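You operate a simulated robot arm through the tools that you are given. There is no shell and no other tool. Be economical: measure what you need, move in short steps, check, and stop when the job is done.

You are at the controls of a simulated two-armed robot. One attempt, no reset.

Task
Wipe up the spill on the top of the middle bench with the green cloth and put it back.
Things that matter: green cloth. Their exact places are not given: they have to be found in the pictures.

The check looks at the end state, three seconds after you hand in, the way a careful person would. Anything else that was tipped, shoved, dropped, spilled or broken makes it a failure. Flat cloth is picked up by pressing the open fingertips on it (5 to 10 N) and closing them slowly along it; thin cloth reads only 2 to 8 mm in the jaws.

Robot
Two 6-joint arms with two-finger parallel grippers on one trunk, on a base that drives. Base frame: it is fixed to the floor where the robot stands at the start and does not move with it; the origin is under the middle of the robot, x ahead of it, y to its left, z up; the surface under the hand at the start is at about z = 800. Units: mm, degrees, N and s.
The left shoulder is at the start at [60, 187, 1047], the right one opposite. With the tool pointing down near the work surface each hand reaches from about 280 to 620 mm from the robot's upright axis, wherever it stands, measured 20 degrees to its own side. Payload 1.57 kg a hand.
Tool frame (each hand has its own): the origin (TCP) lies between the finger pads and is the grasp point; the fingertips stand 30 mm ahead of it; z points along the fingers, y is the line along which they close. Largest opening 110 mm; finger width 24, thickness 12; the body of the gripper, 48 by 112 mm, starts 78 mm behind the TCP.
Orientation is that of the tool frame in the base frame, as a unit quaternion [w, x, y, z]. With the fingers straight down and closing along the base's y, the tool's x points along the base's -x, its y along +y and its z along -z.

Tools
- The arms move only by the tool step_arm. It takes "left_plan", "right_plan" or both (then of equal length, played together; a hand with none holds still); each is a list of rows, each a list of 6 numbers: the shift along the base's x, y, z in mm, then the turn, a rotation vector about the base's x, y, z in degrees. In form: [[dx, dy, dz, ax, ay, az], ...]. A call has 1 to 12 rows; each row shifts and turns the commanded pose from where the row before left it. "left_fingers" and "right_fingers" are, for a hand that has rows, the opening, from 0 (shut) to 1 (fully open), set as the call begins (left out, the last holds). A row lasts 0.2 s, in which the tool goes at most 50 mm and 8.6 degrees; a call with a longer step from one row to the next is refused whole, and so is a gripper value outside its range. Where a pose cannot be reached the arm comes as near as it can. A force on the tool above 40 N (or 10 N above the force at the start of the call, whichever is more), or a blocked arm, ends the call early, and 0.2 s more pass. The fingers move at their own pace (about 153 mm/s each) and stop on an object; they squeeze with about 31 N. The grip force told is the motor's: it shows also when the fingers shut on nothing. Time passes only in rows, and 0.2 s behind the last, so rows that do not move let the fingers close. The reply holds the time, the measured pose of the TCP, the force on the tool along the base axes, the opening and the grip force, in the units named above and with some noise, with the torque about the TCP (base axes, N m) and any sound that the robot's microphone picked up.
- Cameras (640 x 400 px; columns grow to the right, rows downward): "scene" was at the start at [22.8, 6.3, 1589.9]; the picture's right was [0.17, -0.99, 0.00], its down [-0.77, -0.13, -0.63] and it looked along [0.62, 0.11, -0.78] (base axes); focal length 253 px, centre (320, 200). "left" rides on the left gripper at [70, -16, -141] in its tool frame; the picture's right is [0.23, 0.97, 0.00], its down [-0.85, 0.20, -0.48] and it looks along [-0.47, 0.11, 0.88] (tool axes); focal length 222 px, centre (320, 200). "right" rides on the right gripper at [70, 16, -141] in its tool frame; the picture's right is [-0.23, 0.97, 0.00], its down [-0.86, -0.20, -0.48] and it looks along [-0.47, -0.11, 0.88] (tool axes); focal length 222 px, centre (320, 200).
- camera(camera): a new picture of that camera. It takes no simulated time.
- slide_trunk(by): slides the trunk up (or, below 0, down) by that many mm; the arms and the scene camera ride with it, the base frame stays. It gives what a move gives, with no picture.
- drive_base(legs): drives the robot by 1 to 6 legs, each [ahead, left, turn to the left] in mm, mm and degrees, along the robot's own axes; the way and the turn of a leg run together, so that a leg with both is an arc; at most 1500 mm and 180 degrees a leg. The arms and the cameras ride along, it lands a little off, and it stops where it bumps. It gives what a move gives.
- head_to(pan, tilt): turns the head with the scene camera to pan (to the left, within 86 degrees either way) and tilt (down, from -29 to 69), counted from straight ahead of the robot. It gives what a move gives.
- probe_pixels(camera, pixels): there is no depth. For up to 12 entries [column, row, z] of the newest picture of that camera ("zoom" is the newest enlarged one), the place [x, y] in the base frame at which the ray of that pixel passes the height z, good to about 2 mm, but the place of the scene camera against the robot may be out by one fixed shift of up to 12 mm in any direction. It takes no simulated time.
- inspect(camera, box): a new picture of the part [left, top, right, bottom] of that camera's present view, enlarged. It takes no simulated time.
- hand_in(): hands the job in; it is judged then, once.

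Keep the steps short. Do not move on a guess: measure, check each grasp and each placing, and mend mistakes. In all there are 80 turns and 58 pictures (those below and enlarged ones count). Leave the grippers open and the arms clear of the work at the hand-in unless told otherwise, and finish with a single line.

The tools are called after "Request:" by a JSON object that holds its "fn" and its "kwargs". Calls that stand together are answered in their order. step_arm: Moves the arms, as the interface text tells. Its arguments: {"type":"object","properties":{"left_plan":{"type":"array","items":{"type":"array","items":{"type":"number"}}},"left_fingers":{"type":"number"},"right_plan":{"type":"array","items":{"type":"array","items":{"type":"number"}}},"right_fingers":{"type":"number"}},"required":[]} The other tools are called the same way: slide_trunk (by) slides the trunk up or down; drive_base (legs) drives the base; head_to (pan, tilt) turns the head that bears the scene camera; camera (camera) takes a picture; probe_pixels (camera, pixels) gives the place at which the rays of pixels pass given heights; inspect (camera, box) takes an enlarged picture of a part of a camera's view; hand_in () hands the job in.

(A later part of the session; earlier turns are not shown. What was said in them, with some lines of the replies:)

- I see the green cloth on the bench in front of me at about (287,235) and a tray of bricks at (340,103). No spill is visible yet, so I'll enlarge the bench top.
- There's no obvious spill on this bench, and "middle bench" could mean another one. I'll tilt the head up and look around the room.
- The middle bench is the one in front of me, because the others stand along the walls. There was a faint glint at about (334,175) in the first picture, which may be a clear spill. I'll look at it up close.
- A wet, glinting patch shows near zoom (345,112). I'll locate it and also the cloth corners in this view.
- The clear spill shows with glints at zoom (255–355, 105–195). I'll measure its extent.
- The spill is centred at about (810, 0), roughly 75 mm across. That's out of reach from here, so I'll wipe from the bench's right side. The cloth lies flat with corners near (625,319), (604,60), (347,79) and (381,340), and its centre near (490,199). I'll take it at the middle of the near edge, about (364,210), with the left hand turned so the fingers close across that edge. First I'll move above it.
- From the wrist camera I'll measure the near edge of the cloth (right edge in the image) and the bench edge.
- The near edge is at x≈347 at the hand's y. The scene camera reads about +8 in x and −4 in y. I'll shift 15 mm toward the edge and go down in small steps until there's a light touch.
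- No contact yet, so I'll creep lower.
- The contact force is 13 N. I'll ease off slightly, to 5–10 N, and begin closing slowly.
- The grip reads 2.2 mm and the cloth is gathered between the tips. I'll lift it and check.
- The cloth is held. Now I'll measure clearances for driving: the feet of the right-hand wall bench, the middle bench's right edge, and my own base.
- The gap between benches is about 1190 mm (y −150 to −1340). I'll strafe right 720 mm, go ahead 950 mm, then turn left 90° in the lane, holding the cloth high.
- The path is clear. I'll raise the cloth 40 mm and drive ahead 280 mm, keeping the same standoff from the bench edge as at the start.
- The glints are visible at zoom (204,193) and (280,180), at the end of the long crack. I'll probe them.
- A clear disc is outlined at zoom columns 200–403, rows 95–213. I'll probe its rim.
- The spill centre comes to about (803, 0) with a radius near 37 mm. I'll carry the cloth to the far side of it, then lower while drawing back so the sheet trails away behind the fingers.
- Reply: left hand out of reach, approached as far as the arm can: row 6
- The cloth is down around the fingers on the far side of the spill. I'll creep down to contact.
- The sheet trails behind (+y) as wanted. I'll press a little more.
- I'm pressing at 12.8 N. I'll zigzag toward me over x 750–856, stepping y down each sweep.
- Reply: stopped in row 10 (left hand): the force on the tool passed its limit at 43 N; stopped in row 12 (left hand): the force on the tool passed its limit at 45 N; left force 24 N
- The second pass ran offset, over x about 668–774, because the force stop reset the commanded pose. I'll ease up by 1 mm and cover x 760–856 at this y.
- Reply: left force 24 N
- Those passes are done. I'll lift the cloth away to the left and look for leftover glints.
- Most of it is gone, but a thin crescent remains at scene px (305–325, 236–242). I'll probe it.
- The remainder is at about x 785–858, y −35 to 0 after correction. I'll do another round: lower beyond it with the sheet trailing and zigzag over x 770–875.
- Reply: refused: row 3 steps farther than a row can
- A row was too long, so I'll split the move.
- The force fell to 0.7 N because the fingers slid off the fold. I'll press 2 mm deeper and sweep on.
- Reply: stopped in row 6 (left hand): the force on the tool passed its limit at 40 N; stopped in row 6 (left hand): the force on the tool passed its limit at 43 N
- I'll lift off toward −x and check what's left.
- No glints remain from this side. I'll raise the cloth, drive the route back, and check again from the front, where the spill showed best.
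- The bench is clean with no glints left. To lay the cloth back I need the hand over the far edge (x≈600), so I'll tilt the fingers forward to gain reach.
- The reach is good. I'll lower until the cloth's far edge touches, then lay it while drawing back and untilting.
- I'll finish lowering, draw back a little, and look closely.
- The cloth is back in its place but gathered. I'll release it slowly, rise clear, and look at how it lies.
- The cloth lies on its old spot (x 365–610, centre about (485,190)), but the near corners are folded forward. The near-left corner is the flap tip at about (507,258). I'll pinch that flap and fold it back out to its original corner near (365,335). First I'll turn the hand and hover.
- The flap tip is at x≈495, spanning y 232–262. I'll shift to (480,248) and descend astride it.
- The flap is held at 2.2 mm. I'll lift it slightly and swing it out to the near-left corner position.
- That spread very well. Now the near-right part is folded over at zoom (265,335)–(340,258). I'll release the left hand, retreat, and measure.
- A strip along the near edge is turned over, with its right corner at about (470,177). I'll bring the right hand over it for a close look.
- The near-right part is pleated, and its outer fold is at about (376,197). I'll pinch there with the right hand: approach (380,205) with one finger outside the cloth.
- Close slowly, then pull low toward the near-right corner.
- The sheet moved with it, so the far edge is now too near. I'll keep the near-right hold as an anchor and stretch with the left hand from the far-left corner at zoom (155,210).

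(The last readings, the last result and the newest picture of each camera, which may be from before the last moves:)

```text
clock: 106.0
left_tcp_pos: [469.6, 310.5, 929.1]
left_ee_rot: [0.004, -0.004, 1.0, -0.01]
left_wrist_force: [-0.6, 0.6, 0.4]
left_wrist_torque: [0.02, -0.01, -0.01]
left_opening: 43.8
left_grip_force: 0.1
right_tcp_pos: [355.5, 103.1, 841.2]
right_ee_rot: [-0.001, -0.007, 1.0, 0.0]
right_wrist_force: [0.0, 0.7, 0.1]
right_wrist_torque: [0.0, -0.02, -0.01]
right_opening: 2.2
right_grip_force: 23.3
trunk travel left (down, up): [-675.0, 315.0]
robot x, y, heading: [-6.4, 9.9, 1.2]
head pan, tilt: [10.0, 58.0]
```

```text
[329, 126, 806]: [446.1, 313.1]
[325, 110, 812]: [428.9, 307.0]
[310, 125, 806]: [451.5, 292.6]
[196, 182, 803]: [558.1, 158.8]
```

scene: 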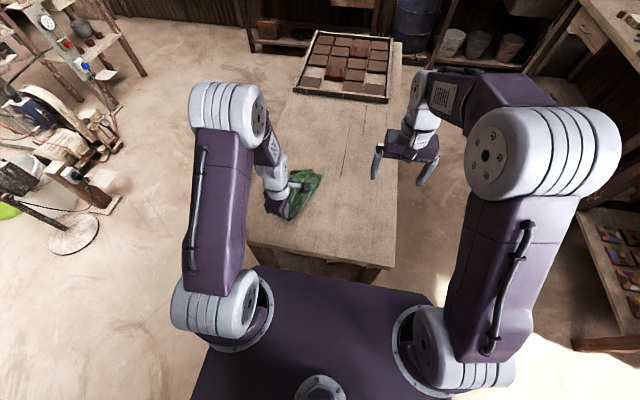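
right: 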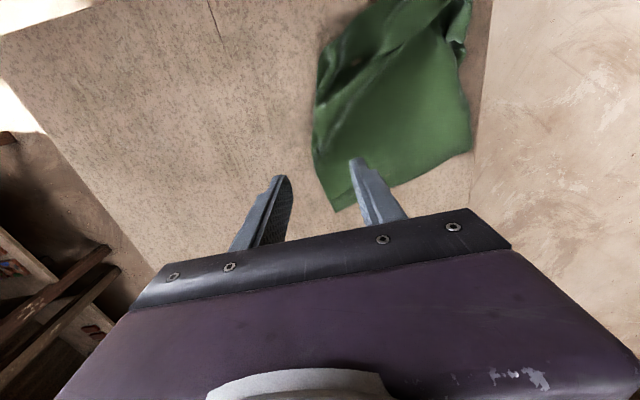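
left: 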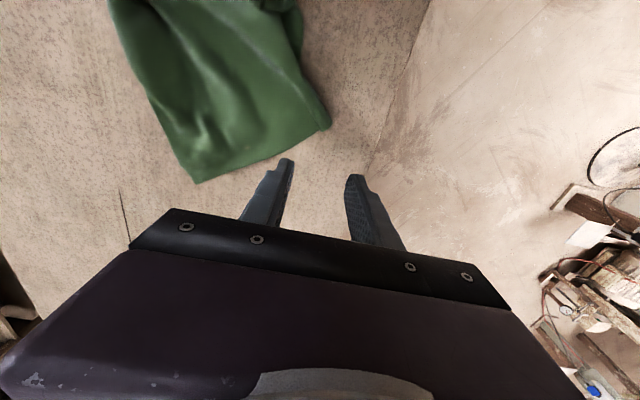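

The far-left corner is at (446,313). I'll pinch at (437,301).

Request:
{"fn": "step_arm", "kwargs": {"left_plan": [[-32, -9, -30, 0, 0, 0], [0, 0, -35, 0, 0, 0], [0, 0, -25, 0, 0, 0], [0, 0, -4, 0, 0, 0], [0, 0, -2, 0, 0, 0], [0, 0, 0, 0, 0, 0]]}}

Request:
{"fn": "step_arm", "kwargs": {"left_plan": [[0, 0, 0, 0, 0, 0], [0, 0, 0, 0, 0, 0]], "left_fingers": 0.15}}

Request:
{"fn": "step_arm", "kwargs": {"left_plan": [[0, 0, 0, 0, 0, 0], [0, 0, 0, 0, 0, 0], [0, 0, 0, 0, 0, 0]], "left_fingers": 0.0}}

```text
clock: 107.3
left_tcp_pos: [437.7, 303.2, 831.0]
left_ee_rot: [0.005, -0.003, 1.0, -0.01]
left_wrist_force: [1.5, 1.9, 5.0]
left_wrist_torque: [-0.11, -0.03, 0.05]
left_opening: 43.7
left_grip_force: 0.0
right_tcp_pos: [354.0, 101.5, 841.4]
right_ee_rot: [0.0, -0.007, 1.0, 0.001]
right_wrist_force: [-0.2, -0.5, -0.2]
right_wrist_torque: [-0.02, 0.01, 0.03]
right_opening: 2.3
right_grip_force: 23.8
trunk travel left (down, up): [-675.0, 315.0]
robot x, y, heading: [-3.6, 11.1, 0.8]
head pan, tilt: [10.0, 58.0]
```

```text
clock: 108.0
left_tcp_pos: [436.4, 302.0, 832.0]
left_ee_rot: [0.006, -0.004, 1.0, -0.009]
left_wrist_force: [-0.8, 0.4, 8.6]
left_wrist_torque: [-0.08, 0.09, 0.01]
left_opening: 16.4
left_grip_force: 0.0
right_tcp_pos: [354.7, 102.7, 841.7]
right_ee_rot: [0.0, -0.007, 1.0, 0.001]
right_wrist_force: [0.3, -0.6, -0.4]
right_wrist_torque: [0.04, 0.01, 0.0]
right_opening: 2.3
right_grip_force: 23.7
trunk travel left (down, up): [-675.0, 315.0]
robot x, y, heading: [-3.8, 8.5, 0.8]
head pan, tilt: [10.0, 58.0]
```

```text
clock: 108.8
left_tcp_pos: [435.6, 302.2, 831.9]
left_ee_rot: [0.005, -0.003, 1.0, -0.01]
left_wrist_force: [-0.1, -3.6, 9.4]
left_wrist_torque: [-0.1, 0.02, -0.01]
left_opening: 2.1
left_grip_force: 24.2
right_tcp_pos: [352.9, 102.5, 842.0]
right_ee_rot: [0.001, -0.007, 1.0, 0.0]
right_wrist_force: [0.3, 0.7, 0.3]
right_wrist_torque: [0.03, -0.02, 0.02]
right_opening: 2.5
right_grip_force: 23.7
trunk travel left (down, up): [-675.0, 315.0]
robot x, y, heading: [-5.6, 9.4, 0.9]
head pan, tilt: [10.0, 58.0]
```

The corner is held at 2.1 mm. I'll pull it toward its original place at (605,308), slightly lifted and watching the force.

Request:
{"fn": "step_arm", "kwargs": {"left_plan": [[5, 0, 20, 0, -3, 0], [25, 0, 10, 0, -3, 0], [25, 0, 0, 0, -3, 0], [25, 0, 0, 0, -3, 0], [25, 1, 0, 0, -3, 0], [20, 1, 0, 0, -2, 0], [10, 1, 0, 0, -2, 0], [0, 0, 0, 0, 0, 0]]}}

Request:
{"fn": "inspect", "kwargs": {"camera": "scene", "box": [232, 155, 360, 235]}}

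```text
clock: 110.5
left_tcp_pos: [568.5, 304.5, 860.7]
left_ee_rot: [0.167, -0.001, 0.986, -0.012]
left_wrist_force: [-18.1, -18.2, -3.0]
left_wrist_torque: [-0.4, 0.38, 0.16]
left_opening: 2.4
left_grip_force: 24.1
right_tcp_pos: [356.5, 104.7, 841.6]
right_ee_rot: [0.003, -0.007, 1.0, 0.003]
right_wrist_force: [19.4, 17.9, 2.6]
right_wrist_torque: [0.6, -0.62, 0.08]
right_opening: 2.1
right_grip_force: 23.8
trunk travel left (down, up): [-675.0, 315.0]
robot x, y, heading: [-3.2, 4.6, 0.7]
head pan, tilt: [10.0, 58.0]
```

```text
5.00 times, centred on (296, 195) of scene
```

zoom: 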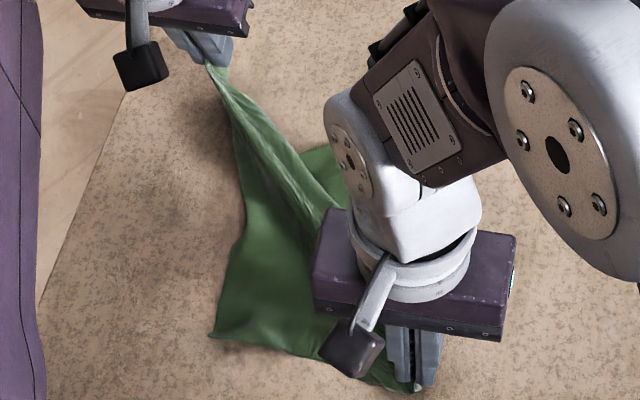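

The diagonal is taut at 26 N. I'll ease back, lower and release both hands, then look.

Request:
{"fn": "step_arm", "kwargs": {"left_plan": [[-10, -8, -5, 0, 3, 0], [0, 0, -12, 0, 3, 0], [0, 0, -9, 0, 3, 0], [0, 0, 0, 0, 0, 0]], "right_plan": [[0, 0, -2, 0, 0, 0], [0, 0, -3, 0, 0, 0], [0, 0, -2, 0, 0, 0], [0, 0, 0, 0, 0, 0]]}}

Request:
{"fn": "step_arm", "kwargs": {"left_plan": [[0, 0, 0, 0, 0, 0], [0, 0, 0, 0, 0, 0], [0, 0, 30, 0, 3, 0], [0, 0, 45, 0, 3, 0], [0, 20, 45, 0, 3, 0], [0, 40, 25, 0, 0, 0], [0, 40, 0, 0, 0, 0]], "right_plan": [[0, 0, 0, 0, 0, 0], [0, 0, 0, 0, 0, 0], [0, 0, 30, 0, 0, 0], [0, 0, 45, 0, 0, 0], [0, -40, 25, 0, 0, 0], [0, -45, 20, 0, 0, 0], [0, -45, 0, 0, 0, 0]], "left_fingers": 0.3, "right_fingers": 0.3}}

Request:
{"fn": "inspect", "kwargs": {"camera": "scene", "box": [232, 155, 360, 235]}}

```text
clock: 111.5
left_tcp_pos: [561.4, 299.0, 834.7]
left_ee_rot: [0.092, -0.002, 0.996, -0.009]
left_wrist_force: [-7.0, -7.6, 0.6]
left_wrist_torque: [-0.12, 0.19, 0.1]
left_opening: 2.1
left_grip_force: 23.5
right_tcp_pos: [357.2, 104.5, 833.2]
right_ee_rot: [0.0, -0.007, 1.0, 0.0]
right_wrist_force: [6.1, 6.0, 4.9]
right_wrist_torque: [0.19, -0.19, 0.03]
right_opening: 2.2
right_grip_force: 23.8
trunk travel left (down, up): [-675.0, 315.0]
robot x, y, heading: [-4.5, 9.4, 0.9]
head pan, tilt: [10.0, 58.0]
```

```text
clock: 113.2
left_tcp_pos: [555.5, 394.8, 979.5]
left_ee_rot: [0.013, -0.003, 1.0, -0.01]
left_wrist_force: [0.4, 0.2, 0.4]
left_wrist_torque: [-0.01, 0.0, 0.01]
left_opening: 33.1
left_grip_force: 0.1
left hand out of reach, approached as far as the arm can: row 7
right_tcp_pos: [357.3, -23.6, 954.4]
right_ee_rot: [-0.001, -0.006, 1.0, 0.0]
right_wrist_force: [-1.0, 0.4, -0.3]
right_wrist_torque: [0.03, 0.01, -0.03]
right_opening: 33.0
right_grip_force: 0.1
trunk travel left (down, up): [-675.0, 315.0]
robot x, y, heading: [-3.0, 10.2, 0.8]
head pan, tilt: [10.0, 58.0]
```

```text
5.00 times, centred on (296, 195) of scene
```

zoom: 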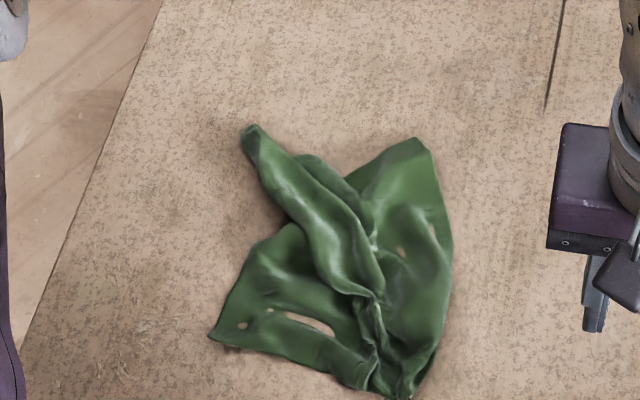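

Request:
{"fn": "probe_pixels", "kwargs": {"camera": "zoom", "pixels": [[250, 128, 805], [418, 140, 803], [210, 338, 802], [400, 398, 802], [330, 270, 805], [450, 270, 802]]}}

```text
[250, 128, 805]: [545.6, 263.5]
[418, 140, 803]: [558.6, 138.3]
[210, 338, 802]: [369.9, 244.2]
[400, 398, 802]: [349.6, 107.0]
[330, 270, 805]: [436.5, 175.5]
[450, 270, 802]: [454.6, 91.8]
```

The corners sit inside their original places. I'll take the near-left (376,243) and near-right (358,112) corners with both hands and spread them apart.

Request:
{"fn": "step_arm", "kwargs": {"left_plan": [[-36, -30, 0, 0, 0, 0], [-36, -30, 0, 0, 0, 0], [-36, -30, 0, 0, 0, 0], [-36, -31, 0, 0, 0, 0], [-35, -31, 0, 0, 0, 0], [0, 0, -45, 0, 0, 0], [0, 0, -45, 0, 0, 0], [0, 0, -40, 0, 0, 0], [0, 0, -15, 0, 0, 0], [0, 0, -1.5, 0, 0, 0], [0, 0, 0, 0, 0, 0]], "right_plan": [[0, 27, 0, 0, 0, 0], [0, 27, 0, 0, 0, 0], [0, 27, 0, 0, 0, 0], [0, 27, 0, 0, 0, 0], [1, 28, 0, 0, 0, 0], [0, 0, -40, 0, 0, 0], [0, 0, -40, 0, 0, 0], [0, 0, -28, 0, 0, 0], [0, 0, -12, 0, 0, 0], [0, 0, -1.5, 0, 0, 0], [0, 0, 0, 0, 0, 0]], "left_fingers": 0.4, "right_fingers": 0.35}}

Request:
{"fn": "step_arm", "kwargs": {"left_plan": [[0, 0, 0, 0, 0, 0], [0, 0, 0, 0, 0, 0]], "right_plan": [[0, 0, 0, 0, 0, 0], [0, 0, 0, 0, 0, 0]], "left_fingers": 0.15, "right_fingers": 0.15}}

Request:
{"fn": "step_arm", "kwargs": {"left_plan": [[0, 0, 0, 0, 0, 0], [0, 0, 0, 0, 0, 0], [0, 0, 0, 0, 0, 0]], "right_plan": [[0, 0, 0, 0, 0, 0], [0, 0, 0, 0, 0, 0], [0, 0, 0, 0, 0, 0]], "left_fingers": 0.0, "right_fingers": 0.0}}

```text
clock: 115.5
left_tcp_pos: [375.9, 242.2, 833.7]
left_ee_rot: [0.013, -0.003, 1.0, -0.009]
left_wrist_force: [-0.6, 0.8, 0.8]
left_wrist_torque: [0.01, 0.0, 0.01]
left_opening: 43.7
left_grip_force: 0.1
right_tcp_pos: [357.5, 110.9, 833.0]
right_ee_rot: [0.0, -0.007, 1.0, 0.0]
right_wrist_force: [0.9, 0.8, 1.0]
right_wrist_torque: [0.02, -0.01, 0.0]
right_opening: 38.3
right_grip_force: 0.1
trunk travel left (down, up): [-675.0, 315.0]
robot x, y, heading: [-3.2, 8.4, 0.9]
head pan, tilt: [10.0, 58.0]
```

```text
clock: 116.2
left_tcp_pos: [375.8, 240.5, 833.6]
left_ee_rot: [0.013, -0.004, 1.0, -0.01]
left_wrist_force: [0.7, 0.5, 1.0]
left_wrist_torque: [-0.04, 0.02, -0.02]
left_opening: 16.6
left_grip_force: 0.1
right_tcp_pos: [357.3, 110.3, 833.7]
right_ee_rot: [0.0, -0.008, 1.0, 0.0]
right_wrist_force: [0.0, 0.2, 0.2]
right_wrist_torque: [-0.01, -0.01, 0.0]
right_opening: 16.2
right_grip_force: 0.1
trunk travel left (down, up): [-675.0, 315.0]
robot x, y, heading: [-2.1, 10.0, 0.7]
head pan, tilt: [10.0, 58.0]
```

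```text
clock: 117.0
left_tcp_pos: [376.0, 240.7, 834.1]
left_ee_rot: [0.013, -0.003, 1.0, -0.01]
left_wrist_force: [0.6, 0.4, 0.7]
left_wrist_torque: [0.0, 0.01, -0.02]
left_opening: 0.0
left_grip_force: 21.3
right_tcp_pos: [357.1, 109.9, 831.5]
right_ee_rot: [0.0, -0.006, 1.0, -0.001]
right_wrist_force: [-0.3, -0.1, 2.5]
right_wrist_torque: [-0.01, 0.0, -0.01]
right_opening: 2.7
right_grip_force: 24.0
trunk travel left (down, up): [-675.0, 315.0]
robot x, y, heading: [-4.7, 10.7, 0.9]
head pan, tilt: [10.0, 58.0]
```

The right hand has the cloth (2.7 mm) but the left missed (0.0). I'll reopen the left, press a bit lower and further in, and retry.

Request:
{"fn": "step_arm", "kwargs": {"left_plan": [[0, 0, 8, 0, 0, 0], [8, -9, 0, 0, 0, 0], [0, 0, -8, 0, 0, 0], [0, 0, -2, 0, 0, 0], [0, 0, -1.2, 0, 0, 0], [0, 0, 0, 0, 0, 0]], "left_fingers": 0.32}}

Request:
{"fn": "step_arm", "kwargs": {"left_plan": [[0, 0, 0, 0, 0, 0]], "left_fingers": 0.22}}

Request:
{"fn": "step_arm", "kwargs": {"left_plan": [[0, 0, 0, 0, 0, 0]], "left_fingers": 0.12}}

Request:
{"fn": "step_arm", "kwargs": {"left_plan": [[0, 0, 0, 0, 0, 0], [0, 0, 0, 0, 0, 0]], "left_fingers": 0.0}}

```text
clock: 118.3
left_tcp_pos: [383.2, 232.4, 831.8]
left_ee_rot: [0.015, -0.004, 1.0, -0.009]
left_wrist_force: [0.3, 1.7, 16.2]
left_wrist_torque: [-0.09, 0.13, -0.08]
left_opening: 35.5
left_grip_force: 0.2
right_tcp_pos: [357.3, 109.8, 833.7]
right_ee_rot: [0.001, -0.007, 1.0, -0.001]
right_wrist_force: [0.5, 0.0, 0.5]
right_wrist_torque: [0.03, 0.03, 0.0]
right_opening: 2.4
right_grip_force: 23.8
trunk travel left (down, up): [-675.0, 315.0]
robot x, y, heading: [-7.6, 6.7, 1.0]
head pan, tilt: [10.0, 58.0]
```

```text
clock: 118.8
left_tcp_pos: [382.2, 231.8, 830.4]
left_ee_rot: [0.014, -0.003, 1.0, -0.009]
left_wrist_force: [0.8, 1.1, 21.2]
left_wrist_torque: [-0.26, 0.18, -0.03]
left_opening: 23.0
left_grip_force: 0.1
right_tcp_pos: [356.6, 108.6, 834.4]
right_ee_rot: [0.001, -0.006, 1.0, 0.0]
right_wrist_force: [0.5, 0.3, 0.0]
right_wrist_torque: [-0.04, 0.0, -0.02]
right_opening: 2.4
right_grip_force: 23.6
trunk travel left (down, up): [-675.0, 315.0]
robot x, y, heading: [-6.3, 9.2, 0.7]
head pan, tilt: [10.0, 58.0]
```

```text
clock: 119.2
left_tcp_pos: [381.5, 232.7, 830.7]
left_ee_rot: [0.015, -0.004, 1.0, -0.01]
left_wrist_force: [0.1, 3.5, 22.5]
left_wrist_torque: [-0.11, 0.23, -0.02]
left_opening: 10.6
left_grip_force: 0.1
right_tcp_pos: [356.5, 110.6, 834.1]
right_ee_rot: [0.001, -0.007, 1.0, 0.0]
right_wrist_force: [0.2, -0.3, 0.2]
right_wrist_torque: [-0.01, 0.02, 0.02]
right_opening: 2.0
right_grip_force: 24.0
trunk travel left (down, up): [-675.0, 315.0]
robot x, y, heading: [-0.2, 8.7, 0.5]
head pan, tilt: [10.0, 58.0]
```

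```text
clock: 119.8
left_tcp_pos: [381.9, 230.9, 832.0]
left_ee_rot: [0.014, -0.004, 1.0, -0.009]
left_wrist_force: [1.6, -6.1, 24.6]
left_wrist_torque: [-0.31, 0.22, 0.02]
left_opening: 2.3
left_grip_force: 23.6
right_tcp_pos: [357.2, 108.7, 834.1]
right_ee_rot: [0.0, -0.007, 1.0, 0.0]
right_wrist_force: [0.4, 0.4, 1.1]
right_wrist_torque: [0.02, 0.01, 0.0]
right_opening: 2.6
right_grip_force: 23.9
trunk travel left (down, up): [-675.0, 315.0]
robot x, y, heading: [-5.4, 11.0, 0.9]
head pan, tilt: [10.0, 58.0]
```

Both hands hold the near edge. I'll lift a little and spread them apart, watching tension.

Request:
{"fn": "step_arm", "kwargs": {"left_plan": [[0, 0, 20, 0, 0, 0], [0, 15, 20, 0, 0, 0], [-5, 15, 0, 0, 0, 0], [-5, 10, 0, 0, 0, 0], [0, 10, 0, 0, 0, 0], [0, 0, 0, 0, 0, 0]], "right_plan": [[0, 0, 20, 0, 0, 0], [0, -6, 20, 0, 0, 0], [3, -5, 0, 0, 0, 0], [3, -5, 0, 0, 0, 0], [0, -4, 0, 0, 0, 0], [0, 0, 0, 0, 0, 0]]}}

```text
clock: 120.7
left_tcp_pos: [373.5, 262.8, 868.6]
left_ee_rot: [0.006, -0.003, 1.0, -0.012]
left_wrist_force: [-2.1, -25.5, 1.5]
left_wrist_torque: [-0.8, 0.05, 0.0]
left_opening: 2.1
left_grip_force: 24.2
right_tcp_pos: [366.1, 105.6, 876.3]
right_ee_rot: [0.009, -0.007, 1.0, 0.011]
right_wrist_force: [2.0, 24.4, -2.1]
right_wrist_torque: [0.75, -0.07, -0.09]
right_opening: 2.5
right_grip_force: 24.5
trunk travel left (down, up): [-675.0, 315.0]
robot x, y, heading: [-8.9, 6.9, 0.6]
head pan, tilt: [10.0, 58.0]
stopped in row 4 (right hand): the force on the tool passed its limit at 44 N (the readings are from after the stop); the commanded pose is now the measured one
```

The edge is taut at about 157 mm apart. I'll ease slightly, lift both hands together and carry forward with a forward tilt, to re-lay the sheet with two hands.

Request:
{"fn": "step_arm", "kwargs": {"left_plan": [[0, -3, 20, 0, 0, 0], [22, 2, 28, 0, -5, 0], [22, 2, 28, 0, -5, 0], [22, 2, 28, 0, -5, 0], [22, 2, 28, 0, -5, 0], [22, 2, 28, 0, -5, 0], [22, 2, 28, 0, -5, 0], [22, 2, 25, 0, -5, 0], [22, 2, 10, 0, -5, 0], [0, 0, 0, 0, 0, 0], [0, 0, 0, 0, 0, 0]], "right_plan": [[0, 3, 20, 0, 0, 0], [22, 2, 28, 0, -5, 0], [22, 2, 28, 0, -5, 0], [22, 2, 28, 0, -5, 0], [22, 2, 28, 0, -5, 0], [22, 2, 28, 0, -5, 0], [22, 2, 28, 0, -5, 0], [22, 2, 25, 0, -5, 0], [22, 2, 10, 0, -5, 0], [0, 0, 0, 0, 0, 0], [0, 0, 0, 0, 0, 0]]}}

Request:
{"fn": "camera", "kwargs": {"camera": "scene"}}

```text
clock: 123.1
left_tcp_pos: [551.2, 278.6, 1091.0]
left_ee_rot: [0.35, 0.001, 0.937, -0.012]
left_wrist_force: [-2.9, -24.8, 1.3]
left_wrist_torque: [-0.59, 0.02, -0.51]
left_opening: 2.4
left_grip_force: 23.8
right_tcp_pos: [540.9, 120.7, 1097.4]
right_ee_rot: [0.348, -0.01, 0.938, 0.007]
right_wrist_force: [1.5, 24.5, -1.8]
right_wrist_torque: [0.6, -0.03, 0.4]
right_opening: 2.5
right_grip_force: 24.1
trunk travel left (down, up): [-675.0, 315.0]
robot x, y, heading: [-7.5, 9.7, 1.1]
head pan, tilt: [10.0, 58.0]
```

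```text
7 pictures are left
```

scene: 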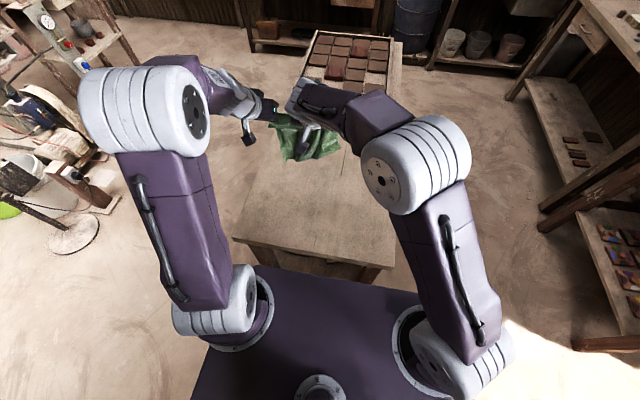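

Held as a sheet between the hands. I'll go 35 mm further forward, lower till the bottom touches, then lay it back.

Request:
{"fn": "step_arm", "kwargs": {"left_plan": [[18, 0, 0, 0, 0, 0], [17, 0, 0, 0, 0, 0], [0, 0, -20, 0, 0, 0], [0, 0, 0, 0, 0, 0], [0, 0, 0, 0, 0, 0]], "right_plan": [[18, 0, 0, 0, 0, 0], [17, 0, 0, 0, 0, 0], [0, 0, -20, 0, 0, 0], [0, 0, 0, 0, 0, 0], [0, 0, 0, 0, 0, 0]]}}

Request:
{"fn": "inspect", "kwargs": {"camera": "scene", "box": [240, 90, 368, 170]}}

```text
clock: 124.3
left_tcp_pos: [586.5, 278.2, 1073.4]
left_ee_rot: [0.35, 0.001, 0.937, -0.011]
left_wrist_force: [-1.8, -21.5, 0.1]
left_wrist_torque: [-0.52, 0.04, -0.45]
left_opening: 2.2
left_grip_force: 24.1
right_tcp_pos: [574.5, 121.9, 1078.0]
right_ee_rot: [0.348, -0.009, 0.938, 0.005]
right_wrist_force: [1.2, 21.7, -0.8]
right_wrist_torque: [0.55, -0.04, 0.39]
right_opening: 2.6
right_grip_force: 23.5
trunk travel left (down, up): [-675.0, 315.0]
robot x, y, heading: [-3.0, 5.3, 0.8]
head pan, tilt: [10.0, 58.0]
```

```text
5.00 times, centred on (304, 130) of scene
```

zoom: 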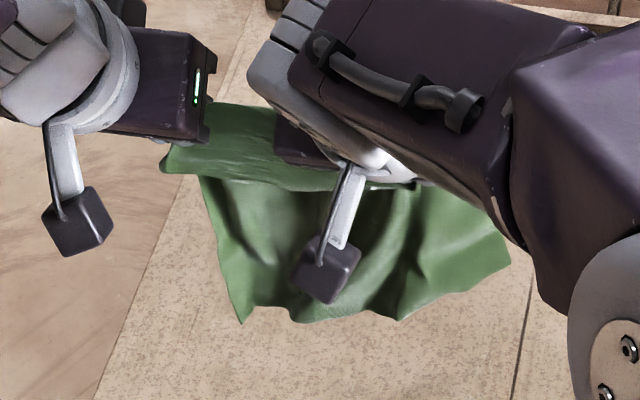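

The sheet hangs wide and clean. I'll lower until it touches and lay it back in a steady diagonal.

Request:
{"fn": "step_arm", "kwargs": {"left_plan": [[0, 0, -15, 0, 0, 0], [0, 0, -15, 0, 0, 0], [-19, 0, -20, 0, 4, 0], [-19, 0, -20, 0, 4, 0], [-19, 0, -20, 0, 4, 0], [-19, 0, -20, 0, 4, 0], [-19, 0, -20, 0, 4, 0], [-19, 0, -20, 0, 4, 0], [-19, 0, -20, 0, 4, 0], [-19, 0, -20, 0, 4, 0], [-19, 0, -20, 0, 4, 0], [-19, 0, -18, 0, 4, 0]], "right_plan": [[0, 0, -15, 0, 0, 0], [0, 0, -15, 0, 0, 0], [-19, 0, -20, 0, 4, 0], [-19, 0, -20, 0, 4, 0], [-19, 0, -20, 0, 4, 0], [-19, 0, -20, 0, 4, 0], [-19, 0, -20, 0, 4, 0], [-19, 0, -20, 0, 4, 0], [-19, 0, -20, 0, 4, 0], [-19, 0, -20, 0, 4, 0], [-19, 0, -20, 0, 4, 0], [-19, 0, -22, 0, 4, 0]]}}

Request:
{"fn": "step_arm", "kwargs": {"left_plan": [[-10, 0, -5, 0, 0, 0], [-8, 0, -3, 0, 0, 0], [0, 0, 0, 0, 0, 0]], "right_plan": [[-10, 0, -5, 0, 0, 0], [-8, 0, -3, 0, 0, 0], [0, 0, 0, 0, 0, 0]]}}

Request:
{"fn": "inspect", "kwargs": {"camera": "scene", "box": [232, 155, 360, 235]}}

```text
clock: 126.9
left_tcp_pos: [396.5, 274.7, 842.5]
left_ee_rot: [0.007, -0.003, 1.0, -0.011]
left_wrist_force: [-0.9, -17.9, 0.1]
left_wrist_torque: [-0.58, 0.04, -0.03]
left_opening: 2.1
left_grip_force: 23.5
right_tcp_pos: [386.9, 119.6, 844.7]
right_ee_rot: [0.005, -0.006, 1.0, 0.007]
right_wrist_force: [0.8, 18.9, -1.0]
right_wrist_torque: [0.58, -0.06, -0.05]
right_opening: 2.5
right_grip_force: 23.9
trunk travel left (down, up): [-675.0, 315.0]
robot x, y, heading: [-5.7, 9.6, 1.0]
head pan, tilt: [10.0, 58.0]
```

```text
clock: 127.7
left_tcp_pos: [378.3, 275.4, 834.5]
left_ee_rot: [0.009, -0.002, 1.0, -0.012]
left_wrist_force: [-1.7, -18.9, 0.2]
left_wrist_torque: [-0.59, 0.06, -0.04]
left_opening: 2.2
left_grip_force: 24.3
right_tcp_pos: [369.2, 120.8, 837.1]
right_ee_rot: [0.006, -0.007, 1.0, 0.007]
right_wrist_force: [2.6, 19.7, 1.8]
right_wrist_torque: [0.54, -0.09, -0.05]
right_opening: 2.7
right_grip_force: 23.5
trunk travel left (down, up): [-675.0, 315.0]
robot x, y, heading: [-4.6, 9.2, 0.9]
head pan, tilt: [10.0, 58.0]
```

```text
5.00 times, centred on (296, 195) of scene
```

zoom: 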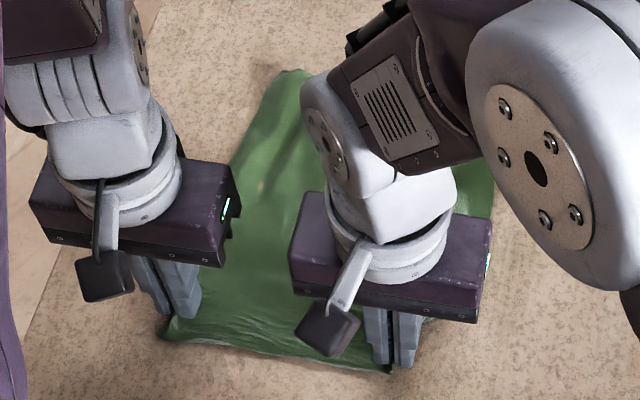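

It's laid out wide now. I'll ease the tension, release gently, rise straight up and move both arms clear.

Request:
{"fn": "step_arm", "kwargs": {"left_plan": [[0, -3, -1, 0, 0, 0], [0, 0, 0, 0, 0, 0]], "right_plan": [[0, 3, -2, 0, 0, 0], [0, 0, 0, 0, 0, 0]]}}

Request:
{"fn": "step_arm", "kwargs": {"left_plan": [[0, 0, 0, 0, 0, 0], [0, 0, 0, 0, 0, 0], [0, 0, 20, 0, 0, 0], [0, 0, 40, 0, 0, 0], [0, 0, 45, 0, 0, 0], [0, 20, 45, 0, 0, 0], [-10, 40, 20, 0, 0, 0], [-10, 40, 0, 0, 0, 0], [-10, 20, 0, 0, 0, 0]], "right_plan": [[0, 0, 0, 0, 0, 0], [0, 0, 0, 0, 0, 0], [0, 0, 20, 0, 0, 0], [0, 0, 40, 0, 0, 0], [0, 0, 45, 0, 0, 0], [0, -20, 45, 0, 0, 0], [0, -45, 20, 0, 0, 0], [0, -49, 0, 0, 0, 0], [0, -49, 0, 0, 0, 0]], "left_fingers": 0.2, "right_fingers": 0.2}}

Request:
{"fn": "inspect", "kwargs": {"camera": "scene", "box": [232, 155, 360, 235]}}

```text
clock: 128.3
left_tcp_pos: [379.2, 274.5, 833.7]
left_ee_rot: [0.01, -0.003, 1.0, -0.01]
left_wrist_force: [-0.5, -9.2, 0.1]
left_wrist_torque: [-0.25, 0.06, -0.02]
left_opening: 2.0
left_grip_force: 23.8
right_tcp_pos: [366.8, 122.5, 836.2]
right_ee_rot: [0.004, -0.006, 1.0, 0.006]
right_wrist_force: [1.7, 8.5, 1.7]
right_wrist_torque: [0.27, -0.05, -0.01]
right_opening: 2.6
right_grip_force: 23.5
trunk travel left (down, up): [-675.0, 315.0]
robot x, y, heading: [-4.5, 8.7, 1.0]
head pan, tilt: [10.0, 58.0]
```

```text
clock: 130.3
left_tcp_pos: [347.9, 392.0, 1004.5]
left_ee_rot: [0.01, -0.003, 1.0, -0.011]
left_wrist_force: [-0.1, 0.0, 0.1]
left_wrist_torque: [0.02, -0.02, 0.0]
left_opening: 22.0
left_grip_force: 0.1
right_tcp_pos: [365.0, -38.0, 1006.0]
right_ee_rot: [0.005, -0.007, 1.0, 0.007]
right_wrist_force: [-0.9, 0.7, -0.3]
right_wrist_torque: [-0.01, 0.03, 0.05]
right_opening: 22.3
right_grip_force: 0.0
trunk travel left (down, up): [-675.0, 315.0]
robot x, y, heading: [-4.3, 6.3, 0.7]
head pan, tilt: [10.0, 58.0]
```

```text
5.00 times, centred on (296, 195) of scene
```

zoom: 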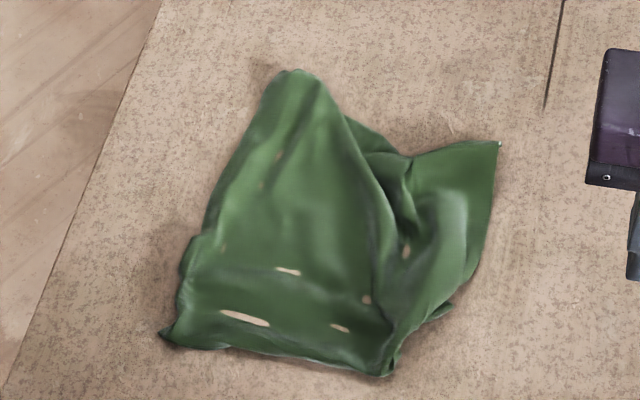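

Request:
{"fn": "probe_pixels", "kwargs": {"camera": "zoom", "pixels": [[162, 335, 802], [292, 73, 802], [498, 143, 802], [385, 375, 802], [320, 240, 805]]}}

```text
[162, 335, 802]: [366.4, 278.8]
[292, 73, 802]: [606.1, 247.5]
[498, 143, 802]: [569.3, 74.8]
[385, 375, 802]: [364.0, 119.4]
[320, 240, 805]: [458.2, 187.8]
```

The cloth is back: centre about (468,185) against (482,203) originally, spread over its old place. I'll open both grippers, raise the arms clear, and take one last look at the spill area and the tray.

Request:
{"fn": "step_arm", "kwargs": {"left_plan": [[0, 0, 40, 0, 0, 0], [0, 0, 40, 0, 0, 0], [0, 0, 0, 0, 0, 0]], "right_plan": [[0, -40, 25, 0, 0, 0], [0, -45, 20, 0, 0, 0], [0, -40, 20, 0, 0, 0]], "left_fingers": 1.0, "right_fingers": 1.0}}

Request:
{"fn": "head_to", "kwargs": {"pan": 0, "tilt": 40}}

Request:
{"fn": "inspect", "kwargs": {"camera": "scene", "box": [264, 200, 376, 270]}}

Request:
{"fn": "camera", "kwargs": {"camera": "scene"}}

```text
clock: 131.1
left_tcp_pos: [346.6, 393.0, 1083.1]
left_ee_rot: [0.01, -0.003, 1.0, -0.011]
left_wrist_force: [0.0, 0.4, -0.3]
left_wrist_torque: [0.01, 0.01, 0.03]
left_opening: 110.1
left_grip_force: 0.0
right_tcp_pos: [367.9, -161.3, 1067.5]
right_ee_rot: [0.005, -0.007, 1.0, 0.008]
right_wrist_force: [-0.2, -0.8, 0.6]
right_wrist_torque: [-0.03, -0.03, -0.01]
right_opening: 110.0
right_grip_force: 0.0
trunk travel left (down, up): [-675.0, 315.0]
robot x, y, heading: [-1.5, 9.1, 1.1]
head pan, tilt: [10.0, 58.0]
```

```text
clock: 131.9
left_tcp_pos: [346.2, 393.8, 1083.5]
left_ee_rot: [0.009, -0.003, 1.0, -0.012]
left_wrist_force: [0.1, -0.2, 0.2]
left_wrist_torque: [0.02, -0.01, 0.05]
left_opening: 110.1
left_grip_force: 0.0
right_tcp_pos: [367.1, -161.5, 1068.4]
right_ee_rot: [0.006, -0.006, 1.0, 0.007]
right_wrist_force: [-0.4, 0.4, -1.1]
right_wrist_torque: [0.04, -0.01, 0.02]
right_opening: 109.9
right_grip_force: 0.1
trunk travel left (down, up): [-675.0, 315.0]
robot x, y, heading: [-2.1, 7.8, 0.8]
head pan, tilt: [0.0, 40.0]
```

```text
5.71 times, centred on (320, 235) of scene
```

zoom: 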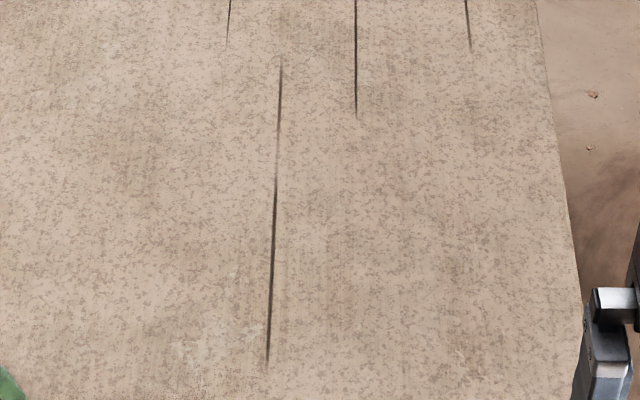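

```text
2 pictures are left
```

scene: 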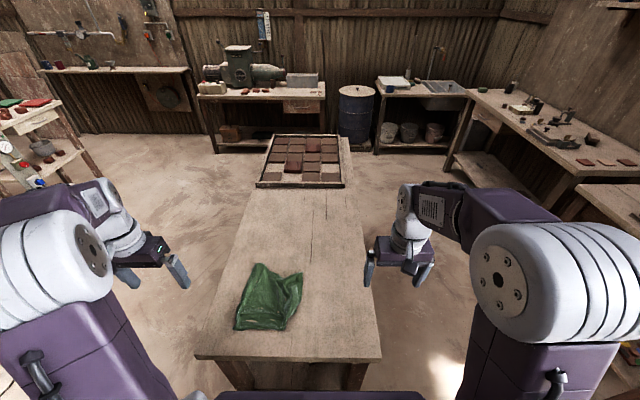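

The bench is clean, the tray is undisturbed, the cloth is back in its place, and both grippers are open and clear. I'm handing in.

Request:
{"fn": "hand_in", "kwargs": {}}

```text
The job is handed in.
```

I wiped up the spill on the middle bench and put the green cloth back within about 25 mm of its old spot, spread out but somewhat wrinkled; nothing else was disturbed.
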